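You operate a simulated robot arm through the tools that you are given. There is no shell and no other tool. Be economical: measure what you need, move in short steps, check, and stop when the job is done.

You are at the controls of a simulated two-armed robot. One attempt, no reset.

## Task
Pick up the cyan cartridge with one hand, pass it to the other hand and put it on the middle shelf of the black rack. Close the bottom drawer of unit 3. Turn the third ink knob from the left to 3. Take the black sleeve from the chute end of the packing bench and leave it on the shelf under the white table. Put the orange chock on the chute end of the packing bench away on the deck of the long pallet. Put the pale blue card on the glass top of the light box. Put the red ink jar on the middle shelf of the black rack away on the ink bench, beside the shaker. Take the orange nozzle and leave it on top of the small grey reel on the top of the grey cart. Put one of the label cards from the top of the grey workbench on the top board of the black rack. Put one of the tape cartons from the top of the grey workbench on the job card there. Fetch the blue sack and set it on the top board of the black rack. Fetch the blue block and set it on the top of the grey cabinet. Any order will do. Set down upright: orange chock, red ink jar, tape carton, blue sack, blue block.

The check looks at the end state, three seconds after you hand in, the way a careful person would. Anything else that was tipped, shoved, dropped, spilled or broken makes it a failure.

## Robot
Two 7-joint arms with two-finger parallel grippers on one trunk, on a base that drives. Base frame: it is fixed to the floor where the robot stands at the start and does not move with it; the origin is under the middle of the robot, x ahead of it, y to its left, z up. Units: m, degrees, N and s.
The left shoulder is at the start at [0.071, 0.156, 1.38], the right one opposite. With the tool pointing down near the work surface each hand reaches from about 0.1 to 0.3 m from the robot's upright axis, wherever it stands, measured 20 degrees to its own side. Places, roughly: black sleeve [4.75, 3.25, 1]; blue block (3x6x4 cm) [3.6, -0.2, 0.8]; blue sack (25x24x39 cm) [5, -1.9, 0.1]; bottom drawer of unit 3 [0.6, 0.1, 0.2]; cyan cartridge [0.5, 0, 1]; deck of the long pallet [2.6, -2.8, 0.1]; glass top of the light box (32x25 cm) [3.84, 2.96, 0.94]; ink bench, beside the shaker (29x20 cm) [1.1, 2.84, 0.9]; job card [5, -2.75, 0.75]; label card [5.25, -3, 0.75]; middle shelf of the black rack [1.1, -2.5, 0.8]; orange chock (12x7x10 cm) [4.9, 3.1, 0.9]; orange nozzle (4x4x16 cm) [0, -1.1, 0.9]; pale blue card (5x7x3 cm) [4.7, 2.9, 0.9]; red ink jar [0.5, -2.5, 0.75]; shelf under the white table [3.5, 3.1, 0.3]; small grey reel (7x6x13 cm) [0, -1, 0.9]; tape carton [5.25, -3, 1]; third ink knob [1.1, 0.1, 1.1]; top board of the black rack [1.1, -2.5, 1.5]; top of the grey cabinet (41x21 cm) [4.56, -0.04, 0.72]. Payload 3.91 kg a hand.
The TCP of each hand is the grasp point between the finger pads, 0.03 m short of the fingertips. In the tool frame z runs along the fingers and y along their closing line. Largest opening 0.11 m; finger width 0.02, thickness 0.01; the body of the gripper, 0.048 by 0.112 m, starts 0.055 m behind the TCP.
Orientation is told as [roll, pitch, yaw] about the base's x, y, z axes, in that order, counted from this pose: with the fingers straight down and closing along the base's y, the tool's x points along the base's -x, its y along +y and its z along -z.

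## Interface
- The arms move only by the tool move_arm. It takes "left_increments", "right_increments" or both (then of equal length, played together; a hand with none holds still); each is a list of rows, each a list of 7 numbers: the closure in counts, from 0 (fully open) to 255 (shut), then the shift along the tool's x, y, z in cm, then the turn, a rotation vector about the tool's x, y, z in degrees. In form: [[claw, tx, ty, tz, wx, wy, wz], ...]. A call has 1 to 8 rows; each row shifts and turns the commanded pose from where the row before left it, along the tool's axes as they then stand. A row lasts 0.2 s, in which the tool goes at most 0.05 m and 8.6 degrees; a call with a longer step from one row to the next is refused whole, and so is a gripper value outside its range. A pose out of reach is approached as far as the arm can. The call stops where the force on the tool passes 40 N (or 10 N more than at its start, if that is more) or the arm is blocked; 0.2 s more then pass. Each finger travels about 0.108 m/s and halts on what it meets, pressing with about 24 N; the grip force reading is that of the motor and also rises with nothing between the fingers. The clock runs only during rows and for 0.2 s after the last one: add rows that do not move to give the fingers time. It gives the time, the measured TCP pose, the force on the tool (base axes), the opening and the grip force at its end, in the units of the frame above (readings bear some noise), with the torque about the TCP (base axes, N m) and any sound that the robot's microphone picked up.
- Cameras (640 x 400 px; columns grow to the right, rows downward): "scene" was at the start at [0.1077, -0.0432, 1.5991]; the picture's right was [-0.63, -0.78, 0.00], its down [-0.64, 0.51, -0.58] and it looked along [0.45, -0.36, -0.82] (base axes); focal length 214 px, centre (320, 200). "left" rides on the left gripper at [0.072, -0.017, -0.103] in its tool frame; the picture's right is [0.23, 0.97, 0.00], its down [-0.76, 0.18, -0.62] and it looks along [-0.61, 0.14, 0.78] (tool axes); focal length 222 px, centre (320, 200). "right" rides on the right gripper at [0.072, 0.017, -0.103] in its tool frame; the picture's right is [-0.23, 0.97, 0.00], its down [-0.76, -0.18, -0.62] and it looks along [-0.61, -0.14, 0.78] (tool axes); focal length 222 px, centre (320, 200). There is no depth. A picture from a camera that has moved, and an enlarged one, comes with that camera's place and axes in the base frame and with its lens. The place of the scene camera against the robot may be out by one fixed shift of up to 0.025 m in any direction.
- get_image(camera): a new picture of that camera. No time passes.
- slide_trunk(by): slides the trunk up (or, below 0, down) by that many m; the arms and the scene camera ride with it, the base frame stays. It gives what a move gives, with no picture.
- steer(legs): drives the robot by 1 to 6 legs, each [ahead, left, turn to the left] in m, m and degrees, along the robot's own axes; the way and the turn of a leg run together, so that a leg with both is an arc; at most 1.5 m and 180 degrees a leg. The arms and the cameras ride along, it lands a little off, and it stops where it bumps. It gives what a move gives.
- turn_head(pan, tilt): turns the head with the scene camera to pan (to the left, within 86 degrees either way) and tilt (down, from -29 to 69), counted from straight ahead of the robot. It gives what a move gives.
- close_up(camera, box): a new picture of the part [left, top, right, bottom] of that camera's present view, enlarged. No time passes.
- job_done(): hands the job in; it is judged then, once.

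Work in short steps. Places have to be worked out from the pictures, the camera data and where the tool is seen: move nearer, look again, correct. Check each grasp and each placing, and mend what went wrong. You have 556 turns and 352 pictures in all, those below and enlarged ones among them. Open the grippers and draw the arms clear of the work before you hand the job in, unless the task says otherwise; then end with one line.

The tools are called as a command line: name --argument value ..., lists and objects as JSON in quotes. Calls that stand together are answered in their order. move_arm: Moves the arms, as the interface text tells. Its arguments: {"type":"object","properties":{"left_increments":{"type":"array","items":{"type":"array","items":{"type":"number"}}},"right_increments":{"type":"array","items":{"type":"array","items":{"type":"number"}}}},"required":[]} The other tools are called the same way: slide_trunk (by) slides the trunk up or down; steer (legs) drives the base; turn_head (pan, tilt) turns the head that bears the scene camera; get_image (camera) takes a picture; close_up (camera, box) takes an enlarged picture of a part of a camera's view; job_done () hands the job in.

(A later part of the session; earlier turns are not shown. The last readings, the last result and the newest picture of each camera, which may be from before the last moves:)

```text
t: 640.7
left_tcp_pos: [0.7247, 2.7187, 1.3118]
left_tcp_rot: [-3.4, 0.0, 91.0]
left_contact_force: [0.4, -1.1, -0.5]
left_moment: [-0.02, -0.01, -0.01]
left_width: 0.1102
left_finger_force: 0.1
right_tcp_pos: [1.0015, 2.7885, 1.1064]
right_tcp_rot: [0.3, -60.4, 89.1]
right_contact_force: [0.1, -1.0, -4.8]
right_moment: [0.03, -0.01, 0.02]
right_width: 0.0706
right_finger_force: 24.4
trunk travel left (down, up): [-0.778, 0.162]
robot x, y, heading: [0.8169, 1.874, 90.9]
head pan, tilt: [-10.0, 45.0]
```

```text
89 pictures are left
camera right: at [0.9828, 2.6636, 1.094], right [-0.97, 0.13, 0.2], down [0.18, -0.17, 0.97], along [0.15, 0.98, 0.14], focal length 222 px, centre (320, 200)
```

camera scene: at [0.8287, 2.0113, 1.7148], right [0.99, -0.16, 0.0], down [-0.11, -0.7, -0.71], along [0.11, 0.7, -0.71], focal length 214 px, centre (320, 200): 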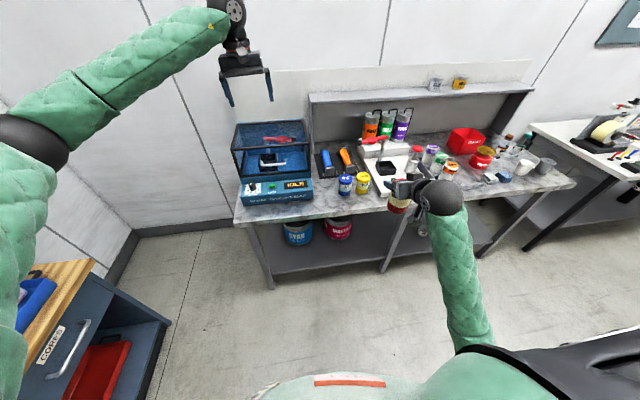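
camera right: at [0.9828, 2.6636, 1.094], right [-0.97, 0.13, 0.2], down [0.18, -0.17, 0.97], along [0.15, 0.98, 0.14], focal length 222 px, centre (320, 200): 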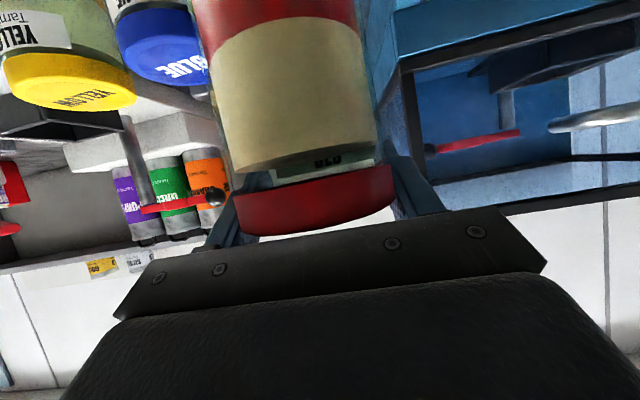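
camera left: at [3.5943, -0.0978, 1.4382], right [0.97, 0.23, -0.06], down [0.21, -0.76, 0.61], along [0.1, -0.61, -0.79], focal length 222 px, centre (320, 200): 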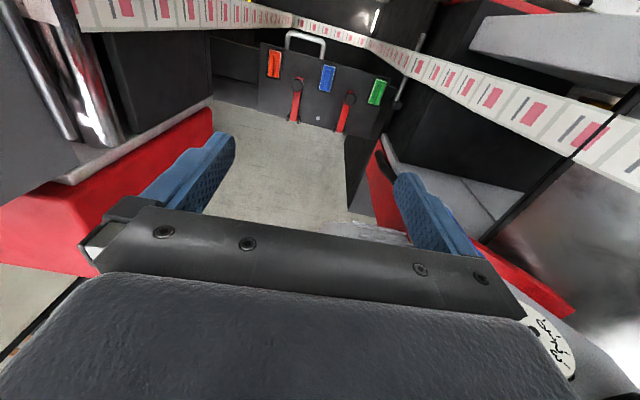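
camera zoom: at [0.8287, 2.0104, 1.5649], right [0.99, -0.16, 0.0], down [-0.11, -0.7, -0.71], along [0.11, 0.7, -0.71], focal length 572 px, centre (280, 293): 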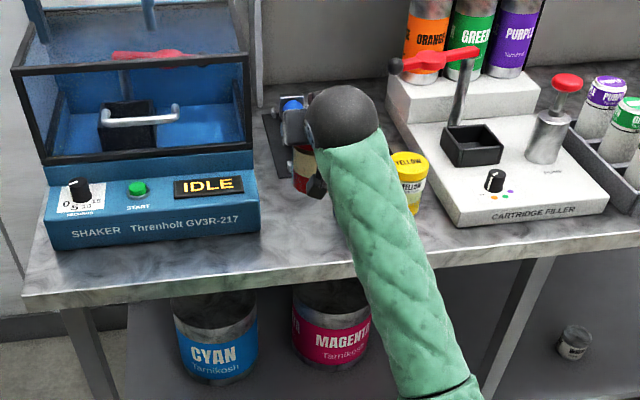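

Adjust slightly back (y≈2.765) and lower 10 cm.

move_arm --right_increments '[[200, 3.25, -0.15, 1.03, 0, 0, 0], [200, 3.25, -0.15, 1.03, 0, 0, 0], [200, 3.25, -0.15, 1.03, 0, 0, 0]]'

get_image --camera "right"

close_up --camera "scene" --box '[225, 90, 445, 240]'

```text
t: 641.5
left_tcp_pos: [0.7249, 2.7193, 1.313]
left_tcp_rot: [-3.3, -0.1, 91.1]
left_contact_force: [-0.4, -0.4, -0.2]
left_moment: [0.0, 0.01, -0.01]
left_width: 0.1099
left_finger_force: 0.0
right_tcp_pos: [1.007, 2.767, 1.0057]
right_tcp_rot: [0.3, -60.3, 89.0]
right_contact_force: [0.9, 0.5, -2.8]
right_moment: [0.08, 0.01, 0.0]
right_width: 0.0706
right_finger_force: 23.8
trunk travel left (down, up): [-0.778, 0.162]
robot x, y, heading: [0.8158, 1.8761, 90.8]
head pan, tilt: [-10.0, 45.0]
```

```text
88 pictures are left
camera right: at [0.9881, 2.6431, 0.9937], right [-0.97, 0.12, 0.2], down [0.18, -0.17, 0.97], along [0.15, 0.98, 0.14], focal length 222 px, centre (320, 200)
```

right: 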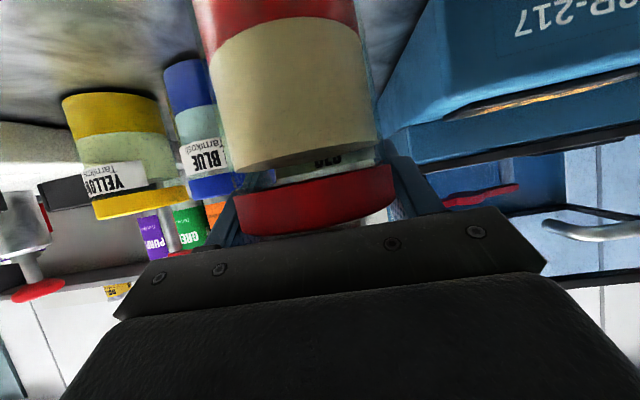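

```text
2.67 times, centred on (335, 165) of scene
camera zoom: at [0.8287, 2.0107, 1.5649], right [0.99, -0.16, 0.0], down [-0.11, -0.7, -0.71], along [0.11, 0.7, -0.71], focal length 572 px, centre (280, 293)
```

zoom: 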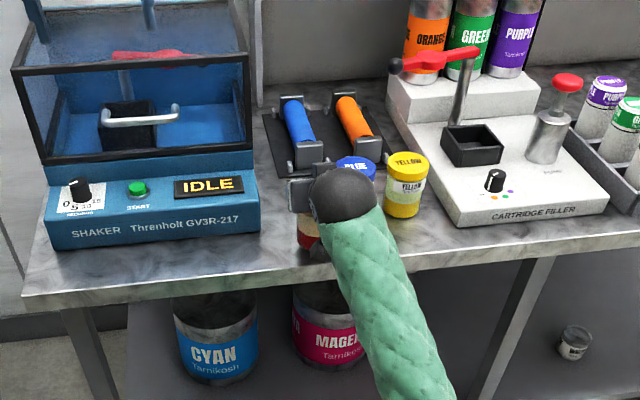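

move_arm --right_increments '[[200, 0.7, 0, 0.4, 0, 0, 0], [200, 0.7, 0, 0.4, 0, 0, 0], [200, 0.52, 0, 0.3, 0, 0, 0], [200, 0.52, 0, 0.3, 0, 0, 0]]'

```text
t: 642.5
left_tcp_pos: [0.7253, 2.7148, 1.3147]
left_tcp_rot: [-3.4, -0.2, 91.0]
left_contact_force: [0.0, 0.5, 0.5]
left_moment: [-0.03, -0.02, -0.02]
left_width: 0.1102
left_finger_force: 0.1
right_tcp_pos: [1.0079, 2.7652, 0.9828]
right_tcp_rot: [0.2, -60.6, 89.0]
right_contact_force: [2.9, -5.1, 26.5]
right_moment: [-0.82, -0.29, 0.13]
right_width: 0.0706
right_finger_force: 23.3
trunk travel left (down, up): [-0.778, 0.162]
robot x, y, heading: [0.8138, 1.8735, 90.8]
head pan, tilt: [-10.0, 45.0]
```

Contact. Ease the pressure and open slowly.

move_arm --right_increments '[[200, -0.5, 0, -0.3, 0, 0, 0], [88, 0, 0, 0, 0, 0, 0], [80, 0, 0, 0, 0, 0, 0], [74, 0, 0, 0, 0, 0, 0]]'

get_image --camera "right"

close_up --camera "scene" --box '[270, 130, 380, 210]'

```text
t: 643.5
left_tcp_pos: [0.7256, 2.7195, 1.3121]
left_tcp_rot: [-3.3, -0.2, 91.0]
left_contact_force: [0.2, -0.6, 0.1]
left_moment: [0.01, 0.03, -0.01]
left_width: 0.1099
left_finger_force: 0.0
right_tcp_pos: [1.0074, 2.7675, 0.9847]
right_tcp_rot: [0.3, -60.2, 89.1]
right_contact_force: [0.3, 0.1, 0.7]
right_moment: [-0.04, -0.04, -0.02]
right_width: 0.078
right_finger_force: 0.1
trunk travel left (down, up): [-0.778, 0.162]
robot x, y, heading: [0.8155, 1.8791, 91.0]
head pan, tilt: [-10.0, 45.0]
```

```text
86 pictures are left
camera right: at [0.9885, 2.6425, 0.9726], right [-0.97, 0.13, 0.2], down [0.18, -0.17, 0.97], along [0.15, 0.98, 0.14], focal length 222 px, centre (320, 200)
```

right: 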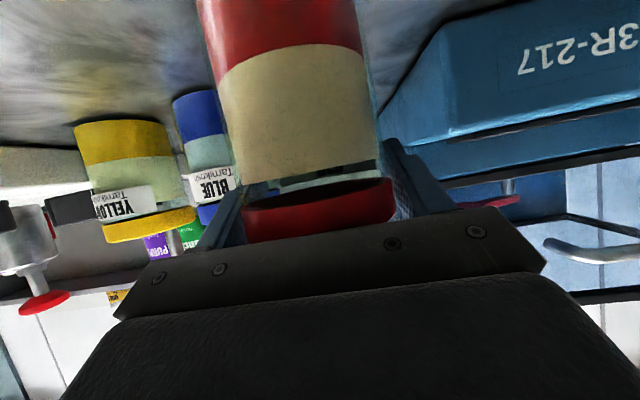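

```text
5.00 times, centred on (325, 170) of scene
camera zoom: at [0.8284, 2.0104, 1.5648], right [0.99, -0.16, 0.0], down [-0.11, -0.7, -0.71], along [0.11, 0.7, -0.71], focal length 1072 px, centre (295, 350)
```

zoom: 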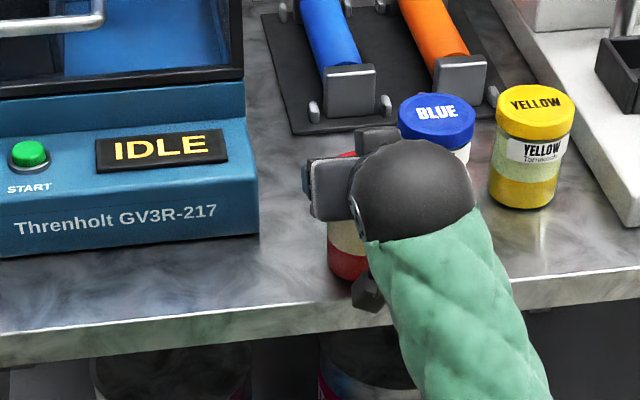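

Released; withdraw along the tool axis.

move_arm --right_increments '[[74, 0, 0, -2, 0, 0, 0], [74, 0, 0, -3, 0, 0, 0], [74, 0, 0, -4, 0, 0, 0], [30, 0, 0, -4.5, 0, 0, 0], [0, 0, 0, -4.5, 0, 0, 0], [0, 0, 0, -4.5, 0, 0, 0]]'

close_up --camera "scene" --box '[250, 110, 400, 220]'

```text
t: 644.9
left_tcp_pos: [0.724, 2.7189, 1.3136]
left_tcp_rot: [-3.4, -0.1, 91.1]
left_contact_force: [0.0, -0.5, 0.1]
left_moment: [0.02, 0.0, -0.04]
left_width: 0.1102
left_finger_force: 0.0
right_tcp_pos: [1.0041, 2.5718, 1.0959]
right_tcp_rot: [0.2, -60.3, 89.2]
right_contact_force: [0.0, 0.4, 0.2]
right_moment: [-0.01, 0.03, 0.02]
right_width: 0.1095
right_finger_force: 0.1
trunk travel left (down, up): [-0.778, 0.162]
robot x, y, heading: [0.8169, 1.8779, 90.9]
head pan, tilt: [-10.0, 45.0]
```

```text
3.64 times, centred on (325, 165) of scene
camera zoom: at [0.8285, 2.0091, 1.565], right [0.99, -0.16, 0.0], down [-0.11, -0.7, -0.71], along [0.11, 0.7, -0.71], focal length 780 px, centre (302, 327)
```

zoom: 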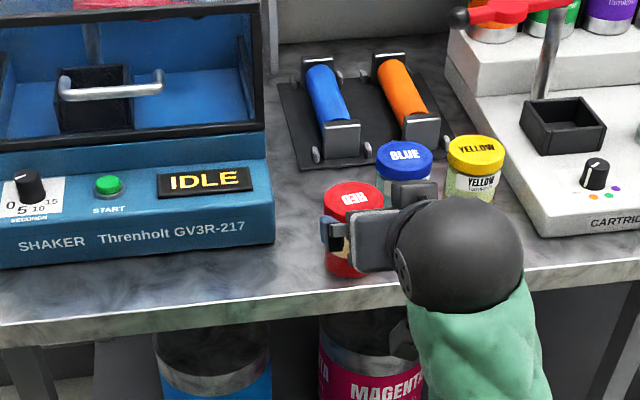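

Red jar stands upright beside the shaker. Now the blue block: back away, fold the right hand (tool down, higher), and drive back.

steer --legs '[[-0.5, 0, 0]]'

move_arm --right_increments '[[0, 0, -2, -3, 0, 8.5, 0], [0, 0, -2, -3, 0, 8.5, 0], [0, 0, -2, -3, 0, 8.5, 0], [0, 0, -2, -3, 0, 8.5, 0], [0, 0, -2, -3, 0, 8.5, 0], [0, 0, -2, -3, 0, 8.5, 0], [0, 0, -2, -3, 0, 8.5, 0], [0, 0, -2, -4, 0, 0, 0]]'

steer --legs '[[0, 0, -91], [1.4, 0, 0], [1.3, 0, 0], [0, 0, -90]]'

turn_head --pan 0 --tilt 45

get_image --camera "scene"

```text
t: 647.9
left_tcp_pos: [0.7372, 2.2054, 1.3126]
left_tcp_rot: [-3.4, -0.2, 90.7]
left_contact_force: [-1.0, -0.2, 0.9]
left_moment: [0.0, -0.01, -0.02]
left_width: 0.1099
left_finger_force: 0.1
right_tcp_pos: [1.0151, 2.0593, 1.0962]
right_tcp_rot: [0.2, -60.3, 88.7]
right_contact_force: [-0.5, -0.7, -0.5]
right_moment: [0.0, -0.01, -0.04]
right_width: 0.11
right_finger_force: 0.0
trunk travel left (down, up): [-0.778, 0.162]
robot x, y, heading: [0.8228, 1.3596, 90.7]
head pan, tilt: [-10.0, 45.0]
```

```text
t: 649.7
left_tcp_pos: [0.7363, 2.2045, 1.3127]
left_tcp_rot: [-3.4, 0.0, 90.7]
left_contact_force: [-0.3, -0.7, -0.2]
left_moment: [0.01, -0.01, 0.01]
left_width: 0.11
left_finger_force: 0.1
right_tcp_pos: [1.1733, 1.9393, 1.2991]
right_tcp_rot: [0.1, -0.7, 89.0]
right_contact_force: [-0.9, -1.0, 0.1]
right_moment: [0.02, 0.01, 0.01]
right_width: 0.11
right_finger_force: 0.1
trunk travel left (down, up): [-0.778, 0.162]
robot x, y, heading: [0.8254, 1.3635, 90.7]
head pan, tilt: [-10.0, 45.0]
```

```text
t: 670.5
left_tcp_pos: [3.5293, 0.4643, 1.3127]
left_tcp_rot: [-3.3, -0.1, -93.7]
left_contact_force: [0.1, -0.1, 0.1]
left_moment: [-0.02, 0.01, 0.06]
left_width: 0.1101
left_finger_force: 0.0
right_tcp_pos: [3.1163, 0.7602, 1.2977]
right_tcp_rot: [0.2, -0.8, -95.3]
right_contact_force: [1.3, 1.0, -0.1]
right_moment: [-0.02, -0.01, 0.03]
right_width: 0.1098
right_finger_force: 0.2
trunk travel left (down, up): [-0.778, 0.162]
robot x, y, heading: [3.5098, 1.3121, -93.8]
head pan, tilt: [-10.0, 45.0]
```

```text
t: 671.2
left_tcp_pos: [3.5313, 0.4627, 1.3117]
left_tcp_rot: [-3.3, -0.1, -93.7]
left_contact_force: [-1.4, -0.1, -0.8]
left_moment: [0.03, -0.01, 0.0]
left_width: 0.1101
left_finger_force: 0.1
right_tcp_pos: [3.1177, 0.7627, 1.2973]
right_tcp_rot: [0.0, -0.8, -95.4]
right_contact_force: [0.0, -0.1, 0.2]
right_moment: [0.0, -0.01, 0.01]
right_width: 0.1098
right_finger_force: 0.0
trunk travel left (down, up): [-0.778, 0.162]
robot x, y, heading: [3.5082, 1.308, -93.7]
head pan, tilt: [0.0, 45.0]
```

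```text
83 pictures are left
camera scene: at [3.5016, 1.1822, 1.5648], right [-1.0, 0.06, 0.0], down [0.05, 0.71, -0.71], along [-0.05, -0.71, -0.71], focal length 214 px, centre (320, 200)
```

scene: 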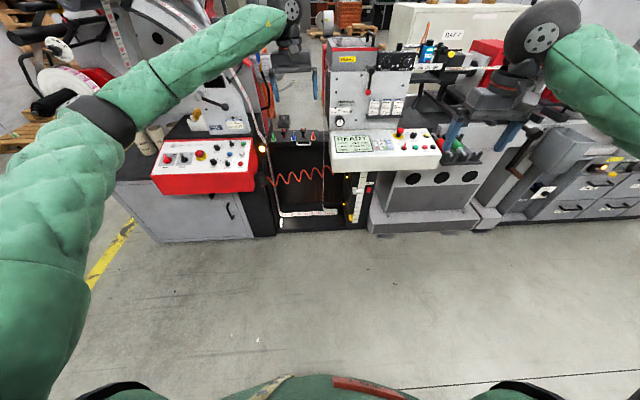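

move_arm --right_increments '[[0, 0, -3, -4, 0, 0, 0], [0, 0, -3, -4, 0, 0, 0], [0, 0, -3, -4, 0, 0, 0]]' --left_increments '[[0, 0, 0, 0, 0, 0, 0], [0, 0, 0, 0, 0, 0, 0], [0, 0, 0, 0, 0, 0, 0]]'

steer --legs '[[0, 0.04, 3.7], [0.6, 0, 0]]'

get_image --camera "left"

get_image --camera "scene"

```text
t: 672.0
left_tcp_pos: [3.53, 0.465, 1.3115]
left_tcp_rot: [-3.3, 0.1, -93.8]
left_contact_force: [-0.6, 0.5, 0.8]
left_moment: [-0.02, -0.03, 0.0]
left_width: 0.1099
left_finger_force: 0.0
right_tcp_pos: [3.0271, 0.7714, 1.4196]
right_tcp_rot: [0.2, -0.7, -95.4]
right_contact_force: [-0.1, -0.8, -0.1]
right_moment: [-0.01, 0.02, -0.03]
right_width: 0.1098
right_finger_force: 0.0
trunk travel left (down, up): [-0.778, 0.162]
robot x, y, heading: [3.5109, 1.3149, -93.3]
head pan, tilt: [0.0, 45.0]
```

```text
t: 675.8
left_tcp_pos: [3.6324, -0.1229, 1.3137]
left_tcp_rot: [-3.3, -0.1, -89.6]
left_contact_force: [-0.6, 0.5, -0.2]
left_moment: [0.0, 0.03, -0.02]
left_width: 0.1098
left_finger_force: 0.1
right_tcp_pos: [3.1088, 0.1488, 1.419]
right_tcp_rot: [0.0, -0.9, -91.2]
right_contact_force: [-0.1, 0.1, -0.6]
right_moment: [0.02, -0.01, 0.01]
right_width: 0.1101
right_finger_force: 0.0
trunk travel left (down, up): [-0.778, 0.162]
robot x, y, heading: [3.5506, 0.7225, -89.7]
head pan, tilt: [0.0, 45.0]
```

```text
82 pictures are left
camera left: at [3.6217, -0.0507, 1.4171], right [0.97, 0.23, -0.06], down [0.22, -0.76, 0.61], along [0.1, -0.61, -0.79], focal length 222 px, centre (320, 200)
```

left: 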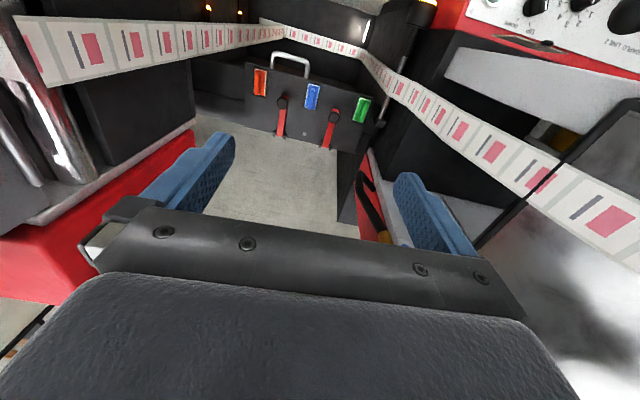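

```text
81 pictures are left
camera scene: at [3.5525, 0.5907, 1.5649], right [-1.0, -0.01, 0.0], down [0.0, 0.71, -0.71], along [0.01, -0.71, -0.71], focal length 214 px, centre (320, 200)
```

scene: 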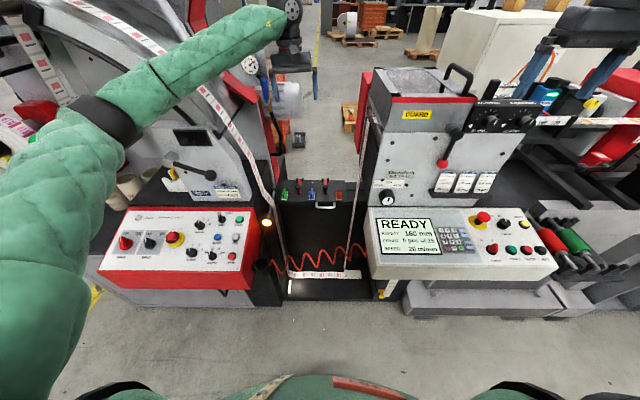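

Center the left hand over the block, square the tool, half-close, and descend partway.

move_arm --left_increments '[[135, -3.3, -1, 0, -3.3, 0, 0], [135, -3.3, -1, 2, 0, 0, 0], [135, -3.2, -1, 2, 0, 0, 0], [135, 0, 0, 4.5, 0, 0, 0], [135, 0, 0, 4.5, 0, 0, 0], [135, 0, 0, 4.5, 0, 0, 0]]'

get_image --camera "left"

close_up --camera "scene" --box '[240, 80, 390, 230]'

```text
t: 677.2
left_tcp_pos: [3.601, -0.2236, 1.1345]
left_tcp_rot: [0.0, -0.1, -89.8]
left_contact_force: [0.6, 0.4, -0.8]
left_moment: [0.05, -0.01, 0.03]
left_width: 0.0517
left_finger_force: 0.0
right_tcp_pos: [3.1084, 0.1463, 1.4183]
right_tcp_rot: [0.1, -0.7, -91.3]
right_contact_force: [0.6, -0.3, 0.3]
right_moment: [0.01, 0.0, 0.0]
right_width: 0.1099
right_finger_force: 0.1
trunk travel left (down, up): [-0.778, 0.162]
robot x, y, heading: [3.5509, 0.7203, -89.7]
head pan, tilt: [0.0, 45.0]
```

```text
80 pictures are left
camera left: at [3.5844, -0.1515, 1.2388], right [0.97, 0.23, 0.0], down [0.18, -0.76, 0.62], along [0.15, -0.61, -0.78], focal length 222 px, centre (320, 200)
```

left: 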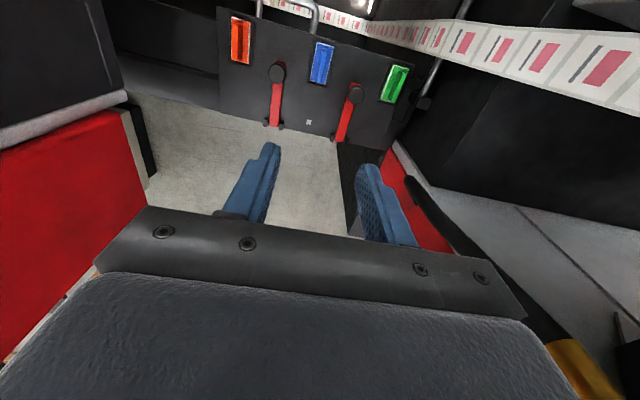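

```text
2.67 times, centred on (315, 155) of scene
camera zoom: at [3.5521, 0.5895, 1.5648], right [-1.0, -0.01, 0.0], down [0.0, 0.71, -0.71], along [0.01, -0.71, -0.71], focal length 572 px, centre (333, 320)
```

zoom: 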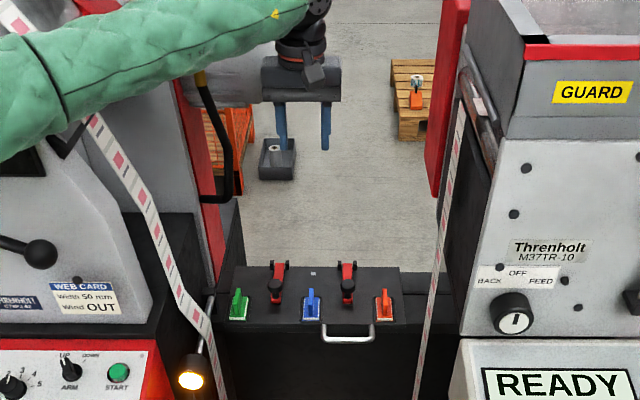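

move_arm --left_increments '[[135, 2.1, 0, 4, 0, 0, 0], [135, 0, 0, 4.5, 0, 0, 0], [135, 0, 0, 4.5, 0, 0, 0], [135, 0, 0, 4.5, 0, 0, 0], [135, 0, 0, 4.5, 0, 0, 0]]'

get_image --camera "left"

close_up --camera "scene" --box '[270, 120, 370, 220]'

```text
t: 678.4
left_tcp_pos: [3.5986, -0.2043, 0.9192]
left_tcp_rot: [0.0, -0.2, -89.6]
left_contact_force: [0.4, 0.0, 0.6]
left_moment: [-0.03, -0.01, -0.02]
left_width: 0.0516
left_finger_force: 0.1
right_tcp_pos: [3.1082, 0.1504, 1.4194]
right_tcp_rot: [0.1, -1.0, -91.4]
right_contact_force: [-0.8, 0.6, 0.1]
right_moment: [-0.01, -0.01, -0.03]
right_width: 0.1098
right_finger_force: 0.1
trunk travel left (down, up): [-0.778, 0.162]
robot x, y, heading: [3.553, 0.7244, -89.6]
head pan, tilt: [0.0, 45.0]
```

```text
78 pictures are left
camera left: at [3.5823, -0.1307, 1.0231], right [0.97, 0.23, 0.0], down [0.18, -0.76, 0.63], along [0.15, -0.61, -0.78], focal length 222 px, centre (320, 200)
```

left: 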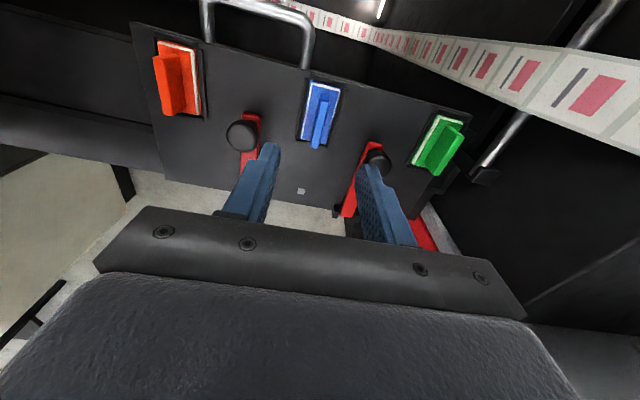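

```text
4.00 times, centred on (320, 170) of scene
camera zoom: at [3.5511, 0.594, 1.5653], right [-1.0, -0.01, 0.0], down [0.0, 0.71, -0.71], along [0.01, -0.71, -0.71], focal length 858 px, centre (320, 320)
```

zoom: 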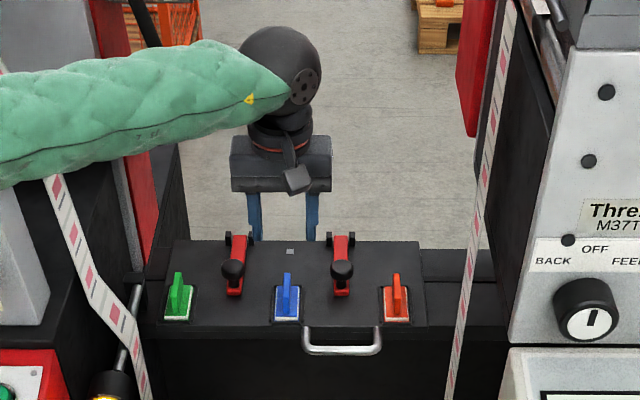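

Block base ≈[3.6025,-0.205,0.77], fin up to ≈0.81. Descend further.

move_arm --left_increments '[[135, 0, 0.4, 4, 0, 0, 0], [135, 0, 0, 3.5, 0, 0, 0]]'

get_image --camera "left"

close_up --camera "scene" --box '[280, 150, 350, 210]'

```text
t: 679.0
left_tcp_pos: [3.6014, -0.1996, 0.8499]
left_tcp_rot: [0.1, -0.4, -89.7]
left_contact_force: [0.8, -0.7, -0.3]
left_moment: [-0.02, 0.03, 0.0]
left_width: 0.0515
left_finger_force: 0.1
right_tcp_pos: [3.104, 0.1545, 1.4204]
right_tcp_rot: [0.2, -1.0, -91.4]
right_contact_force: [0.1, -0.6, 0.4]
right_moment: [-0.01, -0.03, 0.01]
right_width: 0.11
right_finger_force: 0.0
trunk travel left (down, up): [-0.778, 0.162]
robot x, y, heading: [3.5518, 0.7197, -89.3]
head pan, tilt: [0.0, 45.0]
```

```text
76 pictures are left
camera left: at [3.5844, -0.1262, 0.9522], right [0.97, 0.23, 0.0], down [0.18, -0.76, 0.63], along [0.15, -0.61, -0.78], focal length 222 px, centre (320, 200)
```

left: 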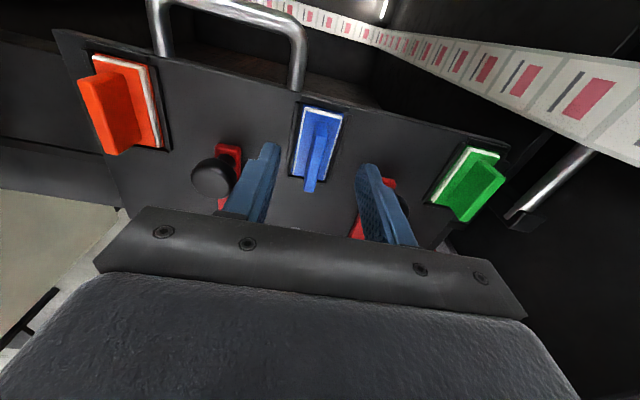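

```text
6.67 times, centred on (315, 180) of scene
camera zoom: at [3.5478, 0.5972, 1.5657], right [-1.0, -0.01, 0.0], down [0.0, 0.7, -0.71], along [0.01, -0.71, -0.7], focal length 1430 px, centre (353, 333)
```

zoom: 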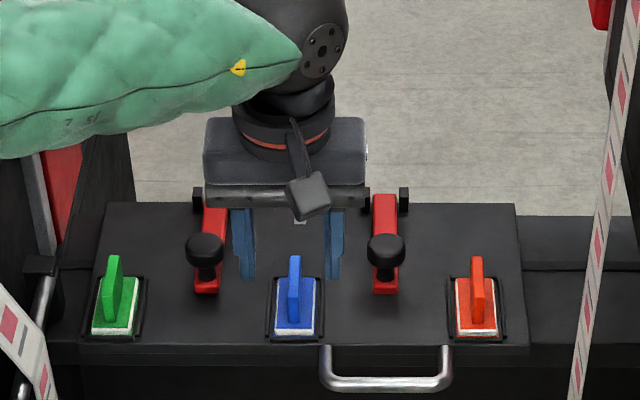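

move_arm --left_increments '[[135, -0.7, 0.1, 2.2, 0, 0, 0], [135, 0, 0, 2.0, 0, 0, 0]]'

get_image --camera "left"

close_up --camera "scene" --box '[280, 150, 350, 210]'

```text
t: 679.6
left_tcp_pos: [3.6044, -0.2078, 0.8105]
left_tcp_rot: [-0.2, -0.2, -89.8]
left_contact_force: [-0.8, 0.1, 0.6]
left_moment: [-0.01, 0.01, 0.01]
left_width: 0.0519
left_finger_force: 0.1
right_tcp_pos: [3.1076, 0.1517, 1.4177]
right_tcp_rot: [0.2, -0.9, -91.4]
right_contact_force: [0.2, 0.4, 1.0]
right_moment: [-0.02, 0.01, -0.01]
right_width: 0.1099
right_finger_force: 0.1
trunk travel left (down, up): [-0.778, 0.162]
robot x, y, heading: [3.5517, 0.719, -89.8]
head pan, tilt: [0.0, 45.0]
stopped in row 2 (left hand): the force on the tool passed its limit at 187 N (the readings are from after the stop); the commanded pose is now the measured one
```

```text
74 pictures are left
camera left: at [3.5882, -0.1351, 0.9138], right [0.97, 0.23, 0.0], down [0.18, -0.76, 0.63], along [0.14, -0.61, -0.78], focal length 222 px, centre (320, 200)
```

left: 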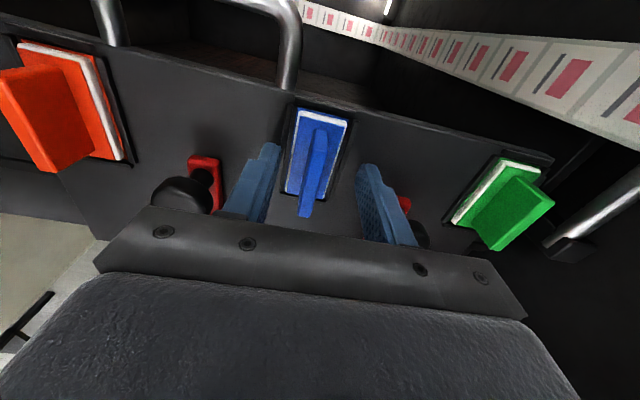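

```text
6.67 times, centred on (315, 180) of scene
camera zoom: at [3.5507, 0.5937, 1.5648], right [-1.0, -0.01, 0.0], down [0.0, 0.71, -0.71], along [0.01, -0.71, -0.71], focal length 1430 px, centre (353, 333)
```

zoom: 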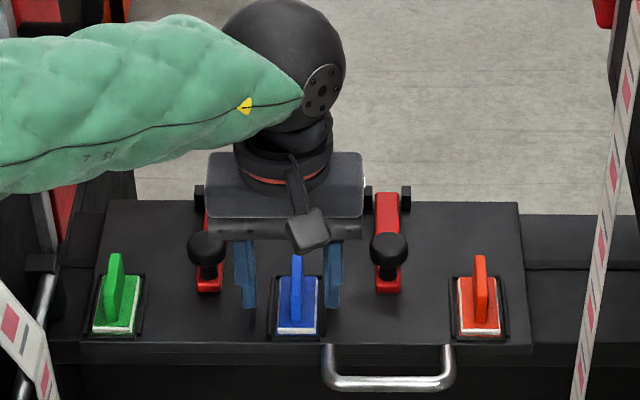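

Fingertips touched the lid surface (z≈0.78). Rise 4 mm and close on the fin.

move_arm --left_increments '[[135, 0, -0.2, -0.4, 0, 0, 0], [240, 0, 0, 0, 0, 0, 0], [240, 0, 0, 0, 0, 0, 0], [240, 0, 0, 0, 0, 0, 0]]'

get_image --camera "left"

```text
t: 680.6
left_tcp_pos: [3.6036, -0.2086, 0.8126]
left_tcp_rot: [0.0, -0.1, -89.7]
left_contact_force: [-9.7, 3.6, -2.1]
left_moment: [0.12, 0.33, -0.08]
left_width: 0.0289
left_finger_force: 23.8
right_tcp_pos: [3.1065, 0.1485, 1.4187]
right_tcp_rot: [0.3, -0.8, -91.4]
right_contact_force: [-0.5, 0.8, -0.2]
right_moment: [-0.04, 0.0, 0.02]
right_width: 0.11
right_finger_force: 0.0
trunk travel left (down, up): [-0.778, 0.162]
robot x, y, heading: [3.5479, 0.7232, -89.7]
head pan, tilt: [0.0, 45.0]
```

```text
72 pictures are left
camera left: at [3.5866, -0.136, 0.9163], right [0.97, 0.23, 0.0], down [0.18, -0.76, 0.62], along [0.14, -0.61, -0.78], focal length 222 px, centre (320, 200)
```

left: 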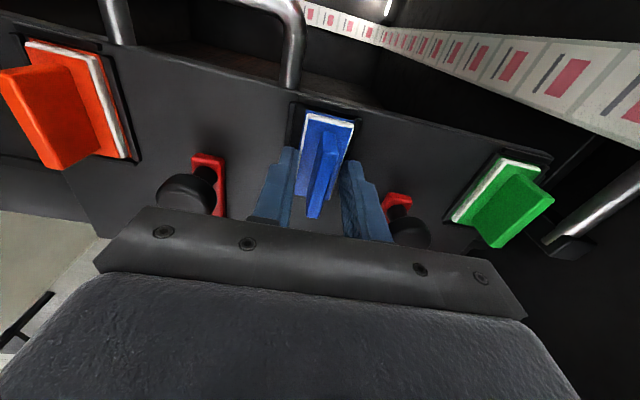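

Gripped at the block's 3 cm width. Lift straight up gently.

move_arm --left_increments '[[245, 0, 0, -0.6, 0, 0, 0], [245, 0, 0, -1, 0, 0, 0], [245, 0, 0, -2, 0, 0, 0]]'

get_image --camera "left"

close_up --camera "scene" --box '[280, 150, 350, 210]'

```text
t: 681.4
left_tcp_pos: [3.6016, -0.2088, 0.8567]
left_tcp_rot: [0.2, -0.5, -89.7]
left_contact_force: [0.1, 0.0, -0.4]
left_moment: [0.0, -0.01, 0.0]
left_width: 0.029
left_finger_force: 24.2
right_tcp_pos: [3.1043, 0.1524, 1.4206]
right_tcp_rot: [0.3, -0.9, -91.4]
right_contact_force: [-0.3, 0.4, -0.3]
right_moment: [0.01, 0.0, 0.02]
right_width: 0.11
right_finger_force: 0.0
trunk travel left (down, up): [-0.778, 0.162]
robot x, y, heading: [3.5512, 0.7238, -89.7]
head pan, tilt: [0.0, 45.0]
```

```text
71 pictures are left
camera left: at [3.5842, -0.1361, 0.9594], right [0.97, 0.23, 0.0], down [0.18, -0.76, 0.63], along [0.14, -0.61, -0.78], focal length 222 px, centre (320, 200)
```

left: 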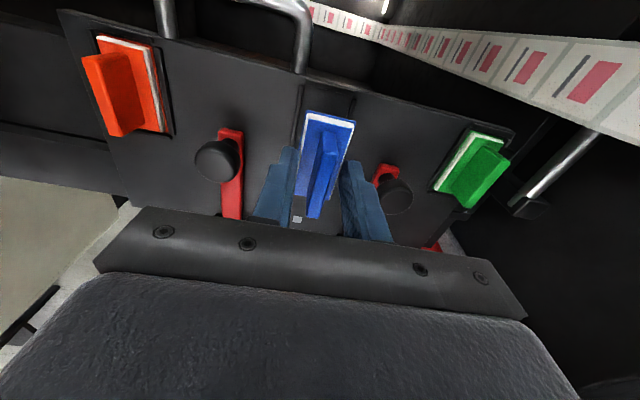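

```text
6.67 times, centred on (315, 180) of scene
camera zoom: at [3.5472, 0.5956, 1.5663], right [-1.0, -0.01, 0.0], down [0.0, 0.7, -0.71], along [0.01, -0.71, -0.7], focal length 1430 px, centre (353, 333)
```

zoom: 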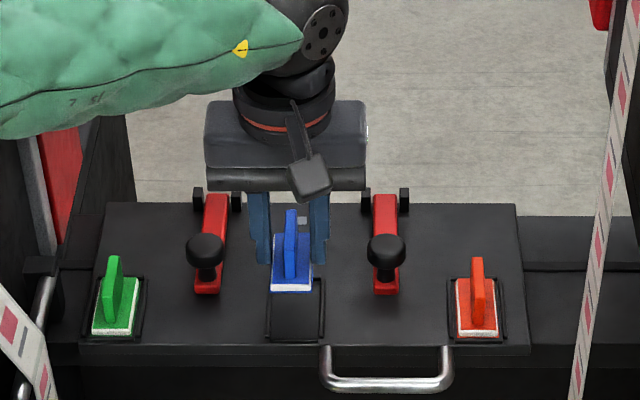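

Block is out. Raise it, back away, and drive to the cabinet.

move_arm --left_increments '[[245, 0, 0, -4.5, 0, 0, 0], [245, 0, 0, -4.5, 0, 0, 0], [245, 0, 0, -4.5, 0, 0, 0], [245, 0, 0, -4.5, 0, 0, 0], [245, 0, 0, -4.5, 0, 0, 0], [245, 0, 0, -4.5, 0, 0, 0], [245, 0, 0, -4.5, 0, 0, 0], [245, 0, 0, -4.5, 0, 0, 0]]'

steer --legs '[[-0.6, 0, 0], [0, 1.0, 0]]'

turn_head --pan 0 --tilt 45

get_image --camera "scene"

```text
t: 683.2
left_tcp_pos: [3.609, -0.2046, 1.2042]
left_tcp_rot: [-0.2, -0.1, -89.6]
left_contact_force: [0.2, -0.4, -0.7]
left_moment: [-0.03, 0.01, 0.01]
left_width: 0.0288
left_finger_force: 24.5
right_tcp_pos: [3.1093, 0.1492, 1.4197]
right_tcp_rot: [0.1, -0.9, -91.3]
right_contact_force: [-0.7, -0.4, 0.1]
right_moment: [-0.01, 0.02, -0.03]
right_width: 0.1101
right_finger_force: 0.1
trunk travel left (down, up): [-0.778, 0.162]
robot x, y, heading: [3.5525, 0.7183, -89.8]
head pan, tilt: [0.0, 45.0]
```

```text
t: 691.3
left_tcp_pos: [4.5773, 0.382, 1.2025]
left_tcp_rot: [-0.2, -0.1, -90.1]
left_contact_force: [0.5, 0.2, -1.5]
left_moment: [0.01, 0.0, -0.02]
left_width: 0.0288
left_finger_force: 24.0
right_tcp_pos: [4.0819, 0.741, 1.4186]
right_tcp_rot: [0.1, -0.8, -91.8]
right_contact_force: [-0.1, 0.9, -0.2]
right_moment: [0.01, 0.04, -0.03]
right_width: 0.11
right_finger_force: 0.1
trunk travel left (down, up): [-0.778, 0.162]
robot x, y, heading: [4.527, 1.309, -89.9]
head pan, tilt: [0.0, 45.0]
```

```text
t: 691.9
left_tcp_pos: [4.577, 0.3816, 1.2031]
left_tcp_rot: [-0.3, 0.0, -90.2]
left_contact_force: [-1.5, -0.8, -0.8]
left_moment: [-0.05, 0.01, -0.01]
left_width: 0.0288
left_finger_force: 24.3
right_tcp_pos: [4.083, 0.7406, 1.4188]
right_tcp_rot: [0.1, -0.7, -91.9]
right_contact_force: [0.4, -0.5, -0.3]
right_moment: [0.02, 0.01, -0.03]
right_width: 0.1101
right_finger_force: 0.0
trunk travel left (down, up): [-0.778, 0.162]
robot x, y, heading: [4.5289, 1.3091, -89.9]
head pan, tilt: [0.0, 45.0]
```

```text
69 pictures are left
camera scene: at [4.5296, 1.1797, 1.5648], right [-1.0, 0.0, 0.0], down [0.0, 0.71, -0.71], along [0.0, -0.71, -0.71], focal length 214 px, centre (320, 200)
```

scene: 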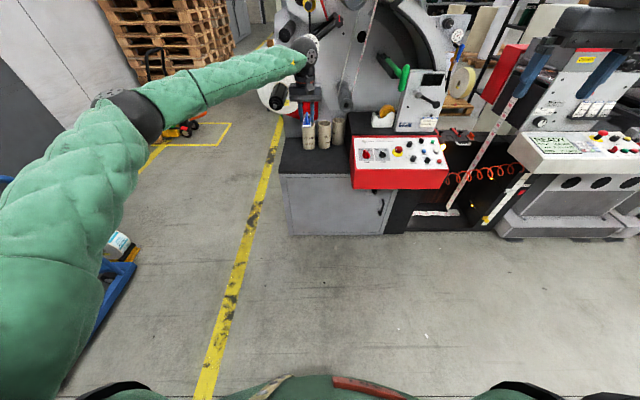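

close_up --camera "scene" --box '[240, 20, 400, 200]'

get_image --camera "left"

```text
2.22 times, centred on (320, 110) of scene
camera zoom: at [4.5296, 1.1797, 1.5648], right [-1.0, 0.0, 0.0], down [0.0, 0.71, -0.71], along [0.0, -0.71, -0.71], focal length 477 px, centre (320, 400)
```

zoom: 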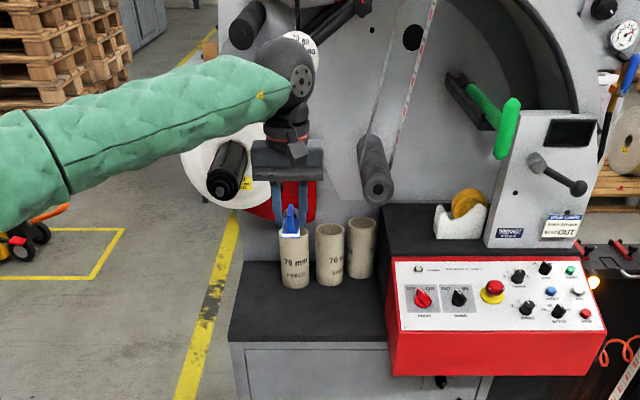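

```text
67 pictures are left
camera left: at [4.5609, 0.4551, 1.3067], right [0.97, 0.22, 0.0], down [0.18, -0.76, 0.62], along [0.14, -0.61, -0.78], focal length 222 px, centre (320, 200)
```

left: 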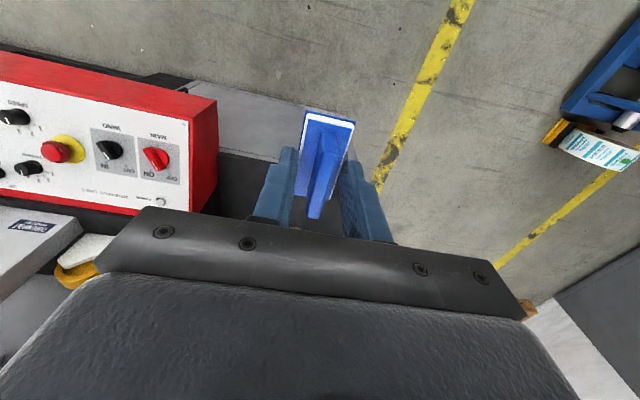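

Free spot on the cabinet top ≈[4.60, 0.0]. Shift the robot right so the forearm comes in from the front, then move in.

steer --legs '[[0, -0.18, 0]]'

move_arm --left_increments '[[245, 0, 4, 0, 0, 0, 0], [245, 0, 4, 0, 0, 0, 0], [245, 0, 4, 0, 0, 0, 0], [245, 0, 4, 0, 0, 0, 0], [245, 0, 4, 0, 0, 0, 0]]'

steer --legs '[[0.37, 0, 0]]'

get_image --camera "scene"

get_image --camera "left"

```text
t: 693.4
left_tcp_pos: [4.3992, 0.3832, 1.2038]
left_tcp_rot: [-0.1, -0.2, -90.3]
left_contact_force: [-0.3, -0.7, -0.1]
left_moment: [0.01, -0.02, 0.02]
left_width: 0.0288
left_finger_force: 23.6
right_tcp_pos: [3.9033, 0.7407, 1.4197]
right_tcp_rot: [0.0, -0.7, -91.9]
right_contact_force: [0.0, -0.5, 0.3]
right_moment: [0.04, -0.01, -0.02]
right_width: 0.1098
right_finger_force: 0.0
trunk travel left (down, up): [-0.778, 0.162]
robot x, y, heading: [4.3529, 1.3088, -89.9]
head pan, tilt: [0.0, 45.0]
```

```text
t: 694.6
left_tcp_pos: [4.6021, 0.3831, 1.2041]
left_tcp_rot: [-0.4, -0.1, -90.4]
left_contact_force: [0.1, -0.5, 0.1]
left_moment: [-0.03, 0.02, 0.0]
left_width: 0.0288
left_finger_force: 24.4
right_tcp_pos: [3.9043, 0.7427, 1.4195]
right_tcp_rot: [0.2, -0.8, -91.9]
right_contact_force: [-0.5, -0.2, 0.4]
right_moment: [-0.02, -0.01, 0.0]
right_width: 0.11
right_finger_force: 0.1
trunk travel left (down, up): [-0.778, 0.162]
robot x, y, heading: [4.3513, 1.3142, -90.5]
head pan, tilt: [0.0, 45.0]
```

```text
t: 696.8
left_tcp_pos: [4.5945, 0.0444, 1.2019]
left_tcp_rot: [0.0, 0.2, -91.1]
left_contact_force: [0.4, 0.2, -0.8]
left_moment: [0.01, -0.01, -0.01]
left_width: 0.0289
left_finger_force: 23.7
right_tcp_pos: [3.9003, 0.4006, 1.4196]
right_tcp_rot: [0.2, -0.8, -92.0]
right_contact_force: [-1.5, -0.2, 0.0]
right_moment: [-0.02, 0.01, 0.01]
right_width: 0.1098
right_finger_force: 0.0
trunk travel left (down, up): [-0.778, 0.162]
robot x, y, heading: [4.3465, 0.9687, -90.5]
head pan, tilt: [0.0, 45.0]
stopped in leg 1: the robot was blocked; the commanded pose is now the measured one
```

```text
66 pictures are left
camera scene: at [4.3487, 0.8408, 1.5653], right [-1.0, 0.0, 0.0], down [0.0, 0.71, -0.71], along [0.0, -0.71, -0.71], focal length 214 px, centre (320, 200)
```

scene: 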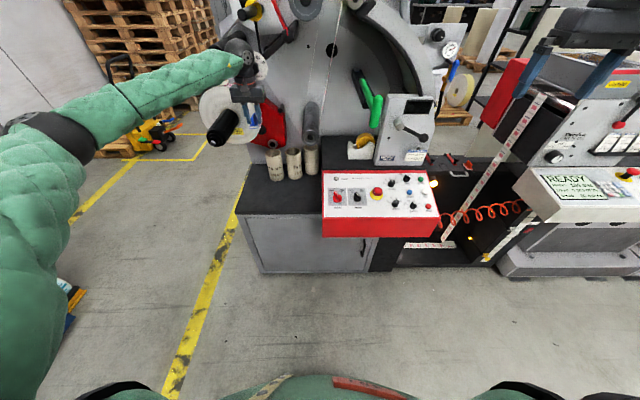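

```text
65 pictures are left
camera left: at [4.5794, 0.118, 1.3057], right [0.98, 0.21, 0.0], down [0.16, -0.77, 0.62], along [0.13, -0.61, -0.78], focal length 222 px, centre (320, 200)
```

left: 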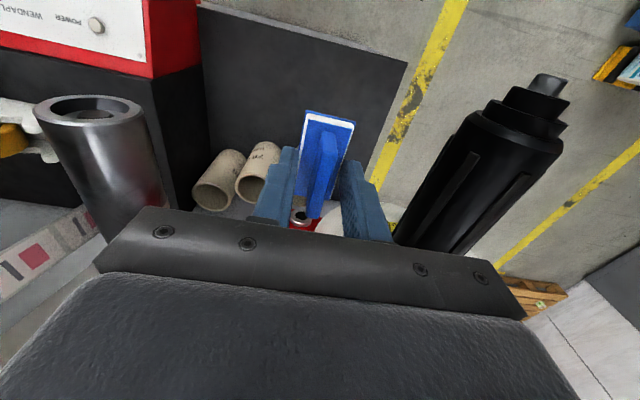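

Spindle end is at ≈[4.72,0.118,1.165]. Move the hand to x≈4.54 for forearm clearance, then descend watching forces.

move_arm --left_increments '[[245, 0, -2.8, 0, 0, 0, 0], [245, 0, -2.8, 0, 0, 0, 0], [245, 0, 0, 4, 0, 0, 0], [245, 0, 0, 4, 0, 0, 0], [245, 0, 0, 4, 0, 0, 0]]'

get_image --camera "scene"

```text
t: 698.0
left_tcp_pos: [4.539, 0.0399, 1.0787]
left_tcp_rot: [0.1, 0.5, -91.0]
left_contact_force: [-0.1, -1.1, -0.3]
left_moment: [0.03, -0.03, 0.0]
left_width: 0.029
left_finger_force: 24.1
right_tcp_pos: [3.8984, 0.3979, 1.4152]
right_tcp_rot: [0.3, -0.6, -92.1]
right_contact_force: [-0.1, -0.6, -0.6]
right_moment: [0.0, -0.01, -0.05]
right_width: 0.1101
right_finger_force: 0.1
trunk travel left (down, up): [-0.778, 0.162]
robot x, y, heading: [4.3493, 0.9702, -90.7]
head pan, tilt: [0.0, 45.0]
```

```text
64 pictures are left
camera scene: at [4.3466, 0.8354, 1.5647], right [-1.0, 0.01, 0.0], down [0.0, 0.71, -0.71], along [0.0, -0.71, -0.71], focal length 214 px, centre (320, 200)
```

scene: 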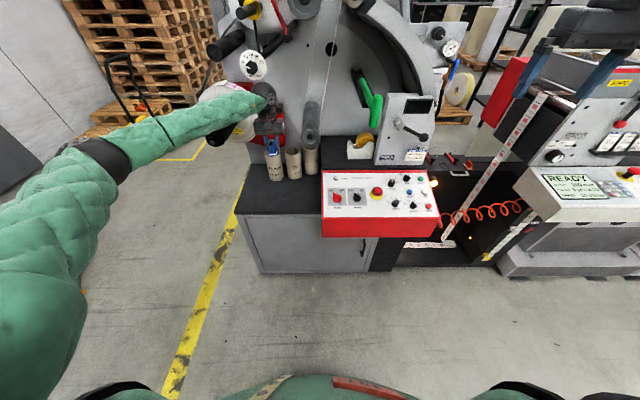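

close_up --camera "scene" --box '[160, 50, 340, 220]'

get_image --camera "left"

```text
2.35 times, centred on (250, 135) of scene
camera zoom: at [4.3466, 0.8354, 1.5647], right [-1.0, 0.01, 0.0], down [0.0, 0.71, -0.71], along [0.0, -0.71, -0.71], focal length 505 px, centre (485, 353)
```

zoom: 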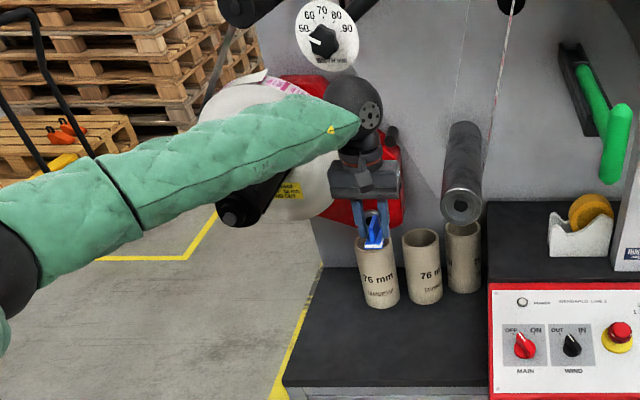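

```text
62 pictures are left
camera left: at [4.5237, 0.1131, 1.1823], right [0.98, 0.21, 0.0], down [0.16, -0.77, 0.62], along [0.13, -0.6, -0.79], focal length 222 px, centre (320, 200)
```

left: 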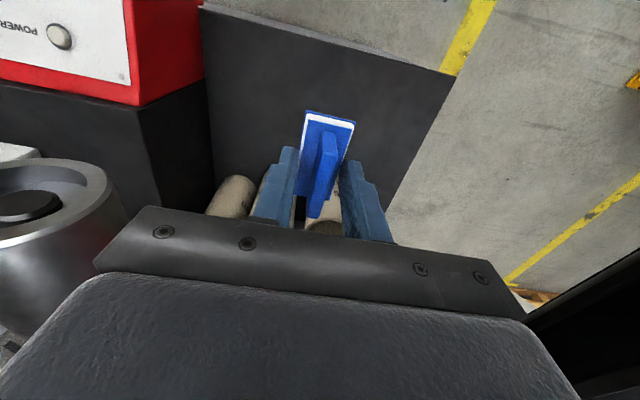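

Shift slightly for balanced clearance between spindle and roller, and continue down.

move_arm --left_increments '[[245, 0.6, -1.3, 0, 0, 0, 0], [245, 0, 0, 4, 0, 0, 0], [245, 0, 0, 4, 0, 0, 0]]'

close_up --camera "scene" --box '[160, 50, 340, 220]'

```text
t: 698.8
left_tcp_pos: [4.5286, 0.0492, 0.9968]
left_tcp_rot: [0.0, 0.3, -90.9]
left_contact_force: [1.4, -0.4, -0.5]
left_moment: [0.01, 0.0, 0.03]
left_width: 0.029
left_finger_force: 24.1
right_tcp_pos: [3.9006, 0.3989, 1.4192]
right_tcp_rot: [0.1, -0.6, -92.0]
right_contact_force: [0.0, 1.1, -0.1]
right_moment: [-0.01, 0.02, -0.02]
right_width: 0.1101
right_finger_force: 0.0
trunk travel left (down, up): [-0.778, 0.162]
robot x, y, heading: [4.3497, 0.9682, -90.5]
head pan, tilt: [0.0, 45.0]
```

```text
2.35 times, centred on (250, 135) of scene
camera zoom: at [4.3492, 0.8374, 1.5649], right [-1.0, 0.01, 0.0], down [0.0, 0.71, -0.71], along [0.0, -0.71, -0.71], focal length 505 px, centre (485, 353)
```

zoom: 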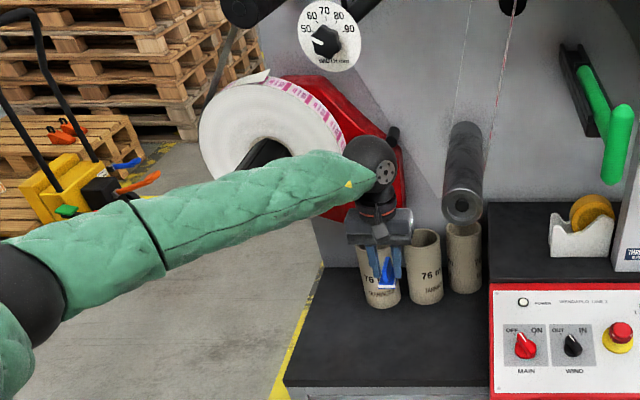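

move_arm --left_increments '[[245, 0, 0, 4, 0, 0, 0], [245, 0, 0, 4, 0, 0, 0], [245, 0, 0, 3, 0, 0, 0], [245, 0, 0, 3, 0, 0, 0]]'

close_up --camera "scene" --box '[200, 80, 340, 220]'

get_image --camera "left"

```text
t: 699.8
left_tcp_pos: [4.5263, 0.0509, 0.8591]
left_tcp_rot: [0.0, 0.4, -91.0]
left_contact_force: [1.1, -0.4, 0.0]
left_moment: [0.0, 0.01, -0.02]
left_width: 0.0287
left_finger_force: 24.3
right_tcp_pos: [3.9006, 0.3973, 1.4175]
right_tcp_rot: [0.1, -0.7, -92.0]
right_contact_force: [0.2, -0.5, -0.2]
right_moment: [-0.01, -0.03, 0.0]
right_width: 0.1097
right_finger_force: 0.0
trunk travel left (down, up): [-0.778, 0.162]
robot x, y, heading: [4.346, 0.9648, -90.5]
head pan, tilt: [0.0, 45.0]
```

```text
2.86 times, centred on (270, 150) of scene
camera zoom: at [4.3487, 0.8363, 1.5648], right [-1.0, 0.01, 0.0], down [0.0, 0.71, -0.71], along [0.0, -0.71, -0.71], focal length 613 px, centre (463, 343)
```

zoom: 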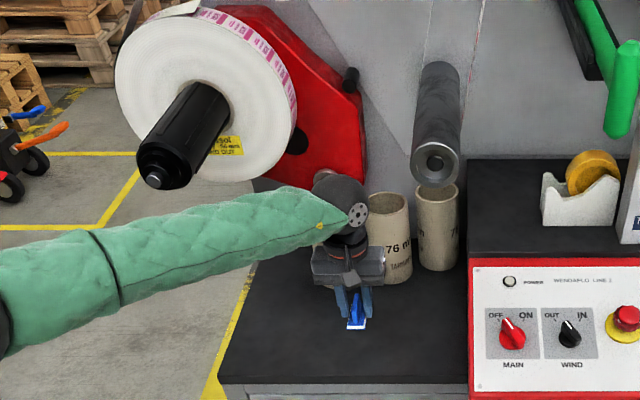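

```text
59 pictures are left
camera left: at [4.5105, 0.1237, 0.963], right [0.98, 0.21, 0.0], down [0.17, -0.77, 0.62], along [0.13, -0.6, -0.79], focal length 222 px, centre (320, 200)
```

left: 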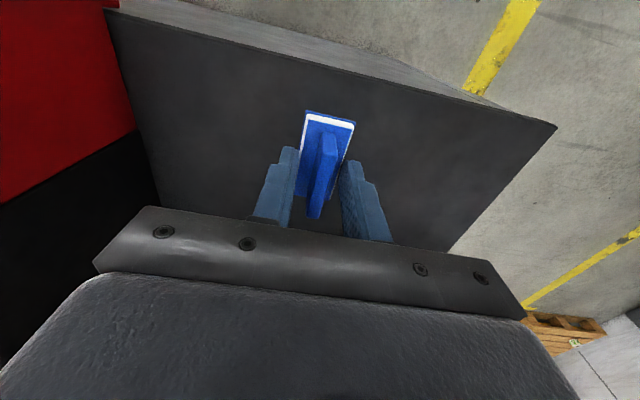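

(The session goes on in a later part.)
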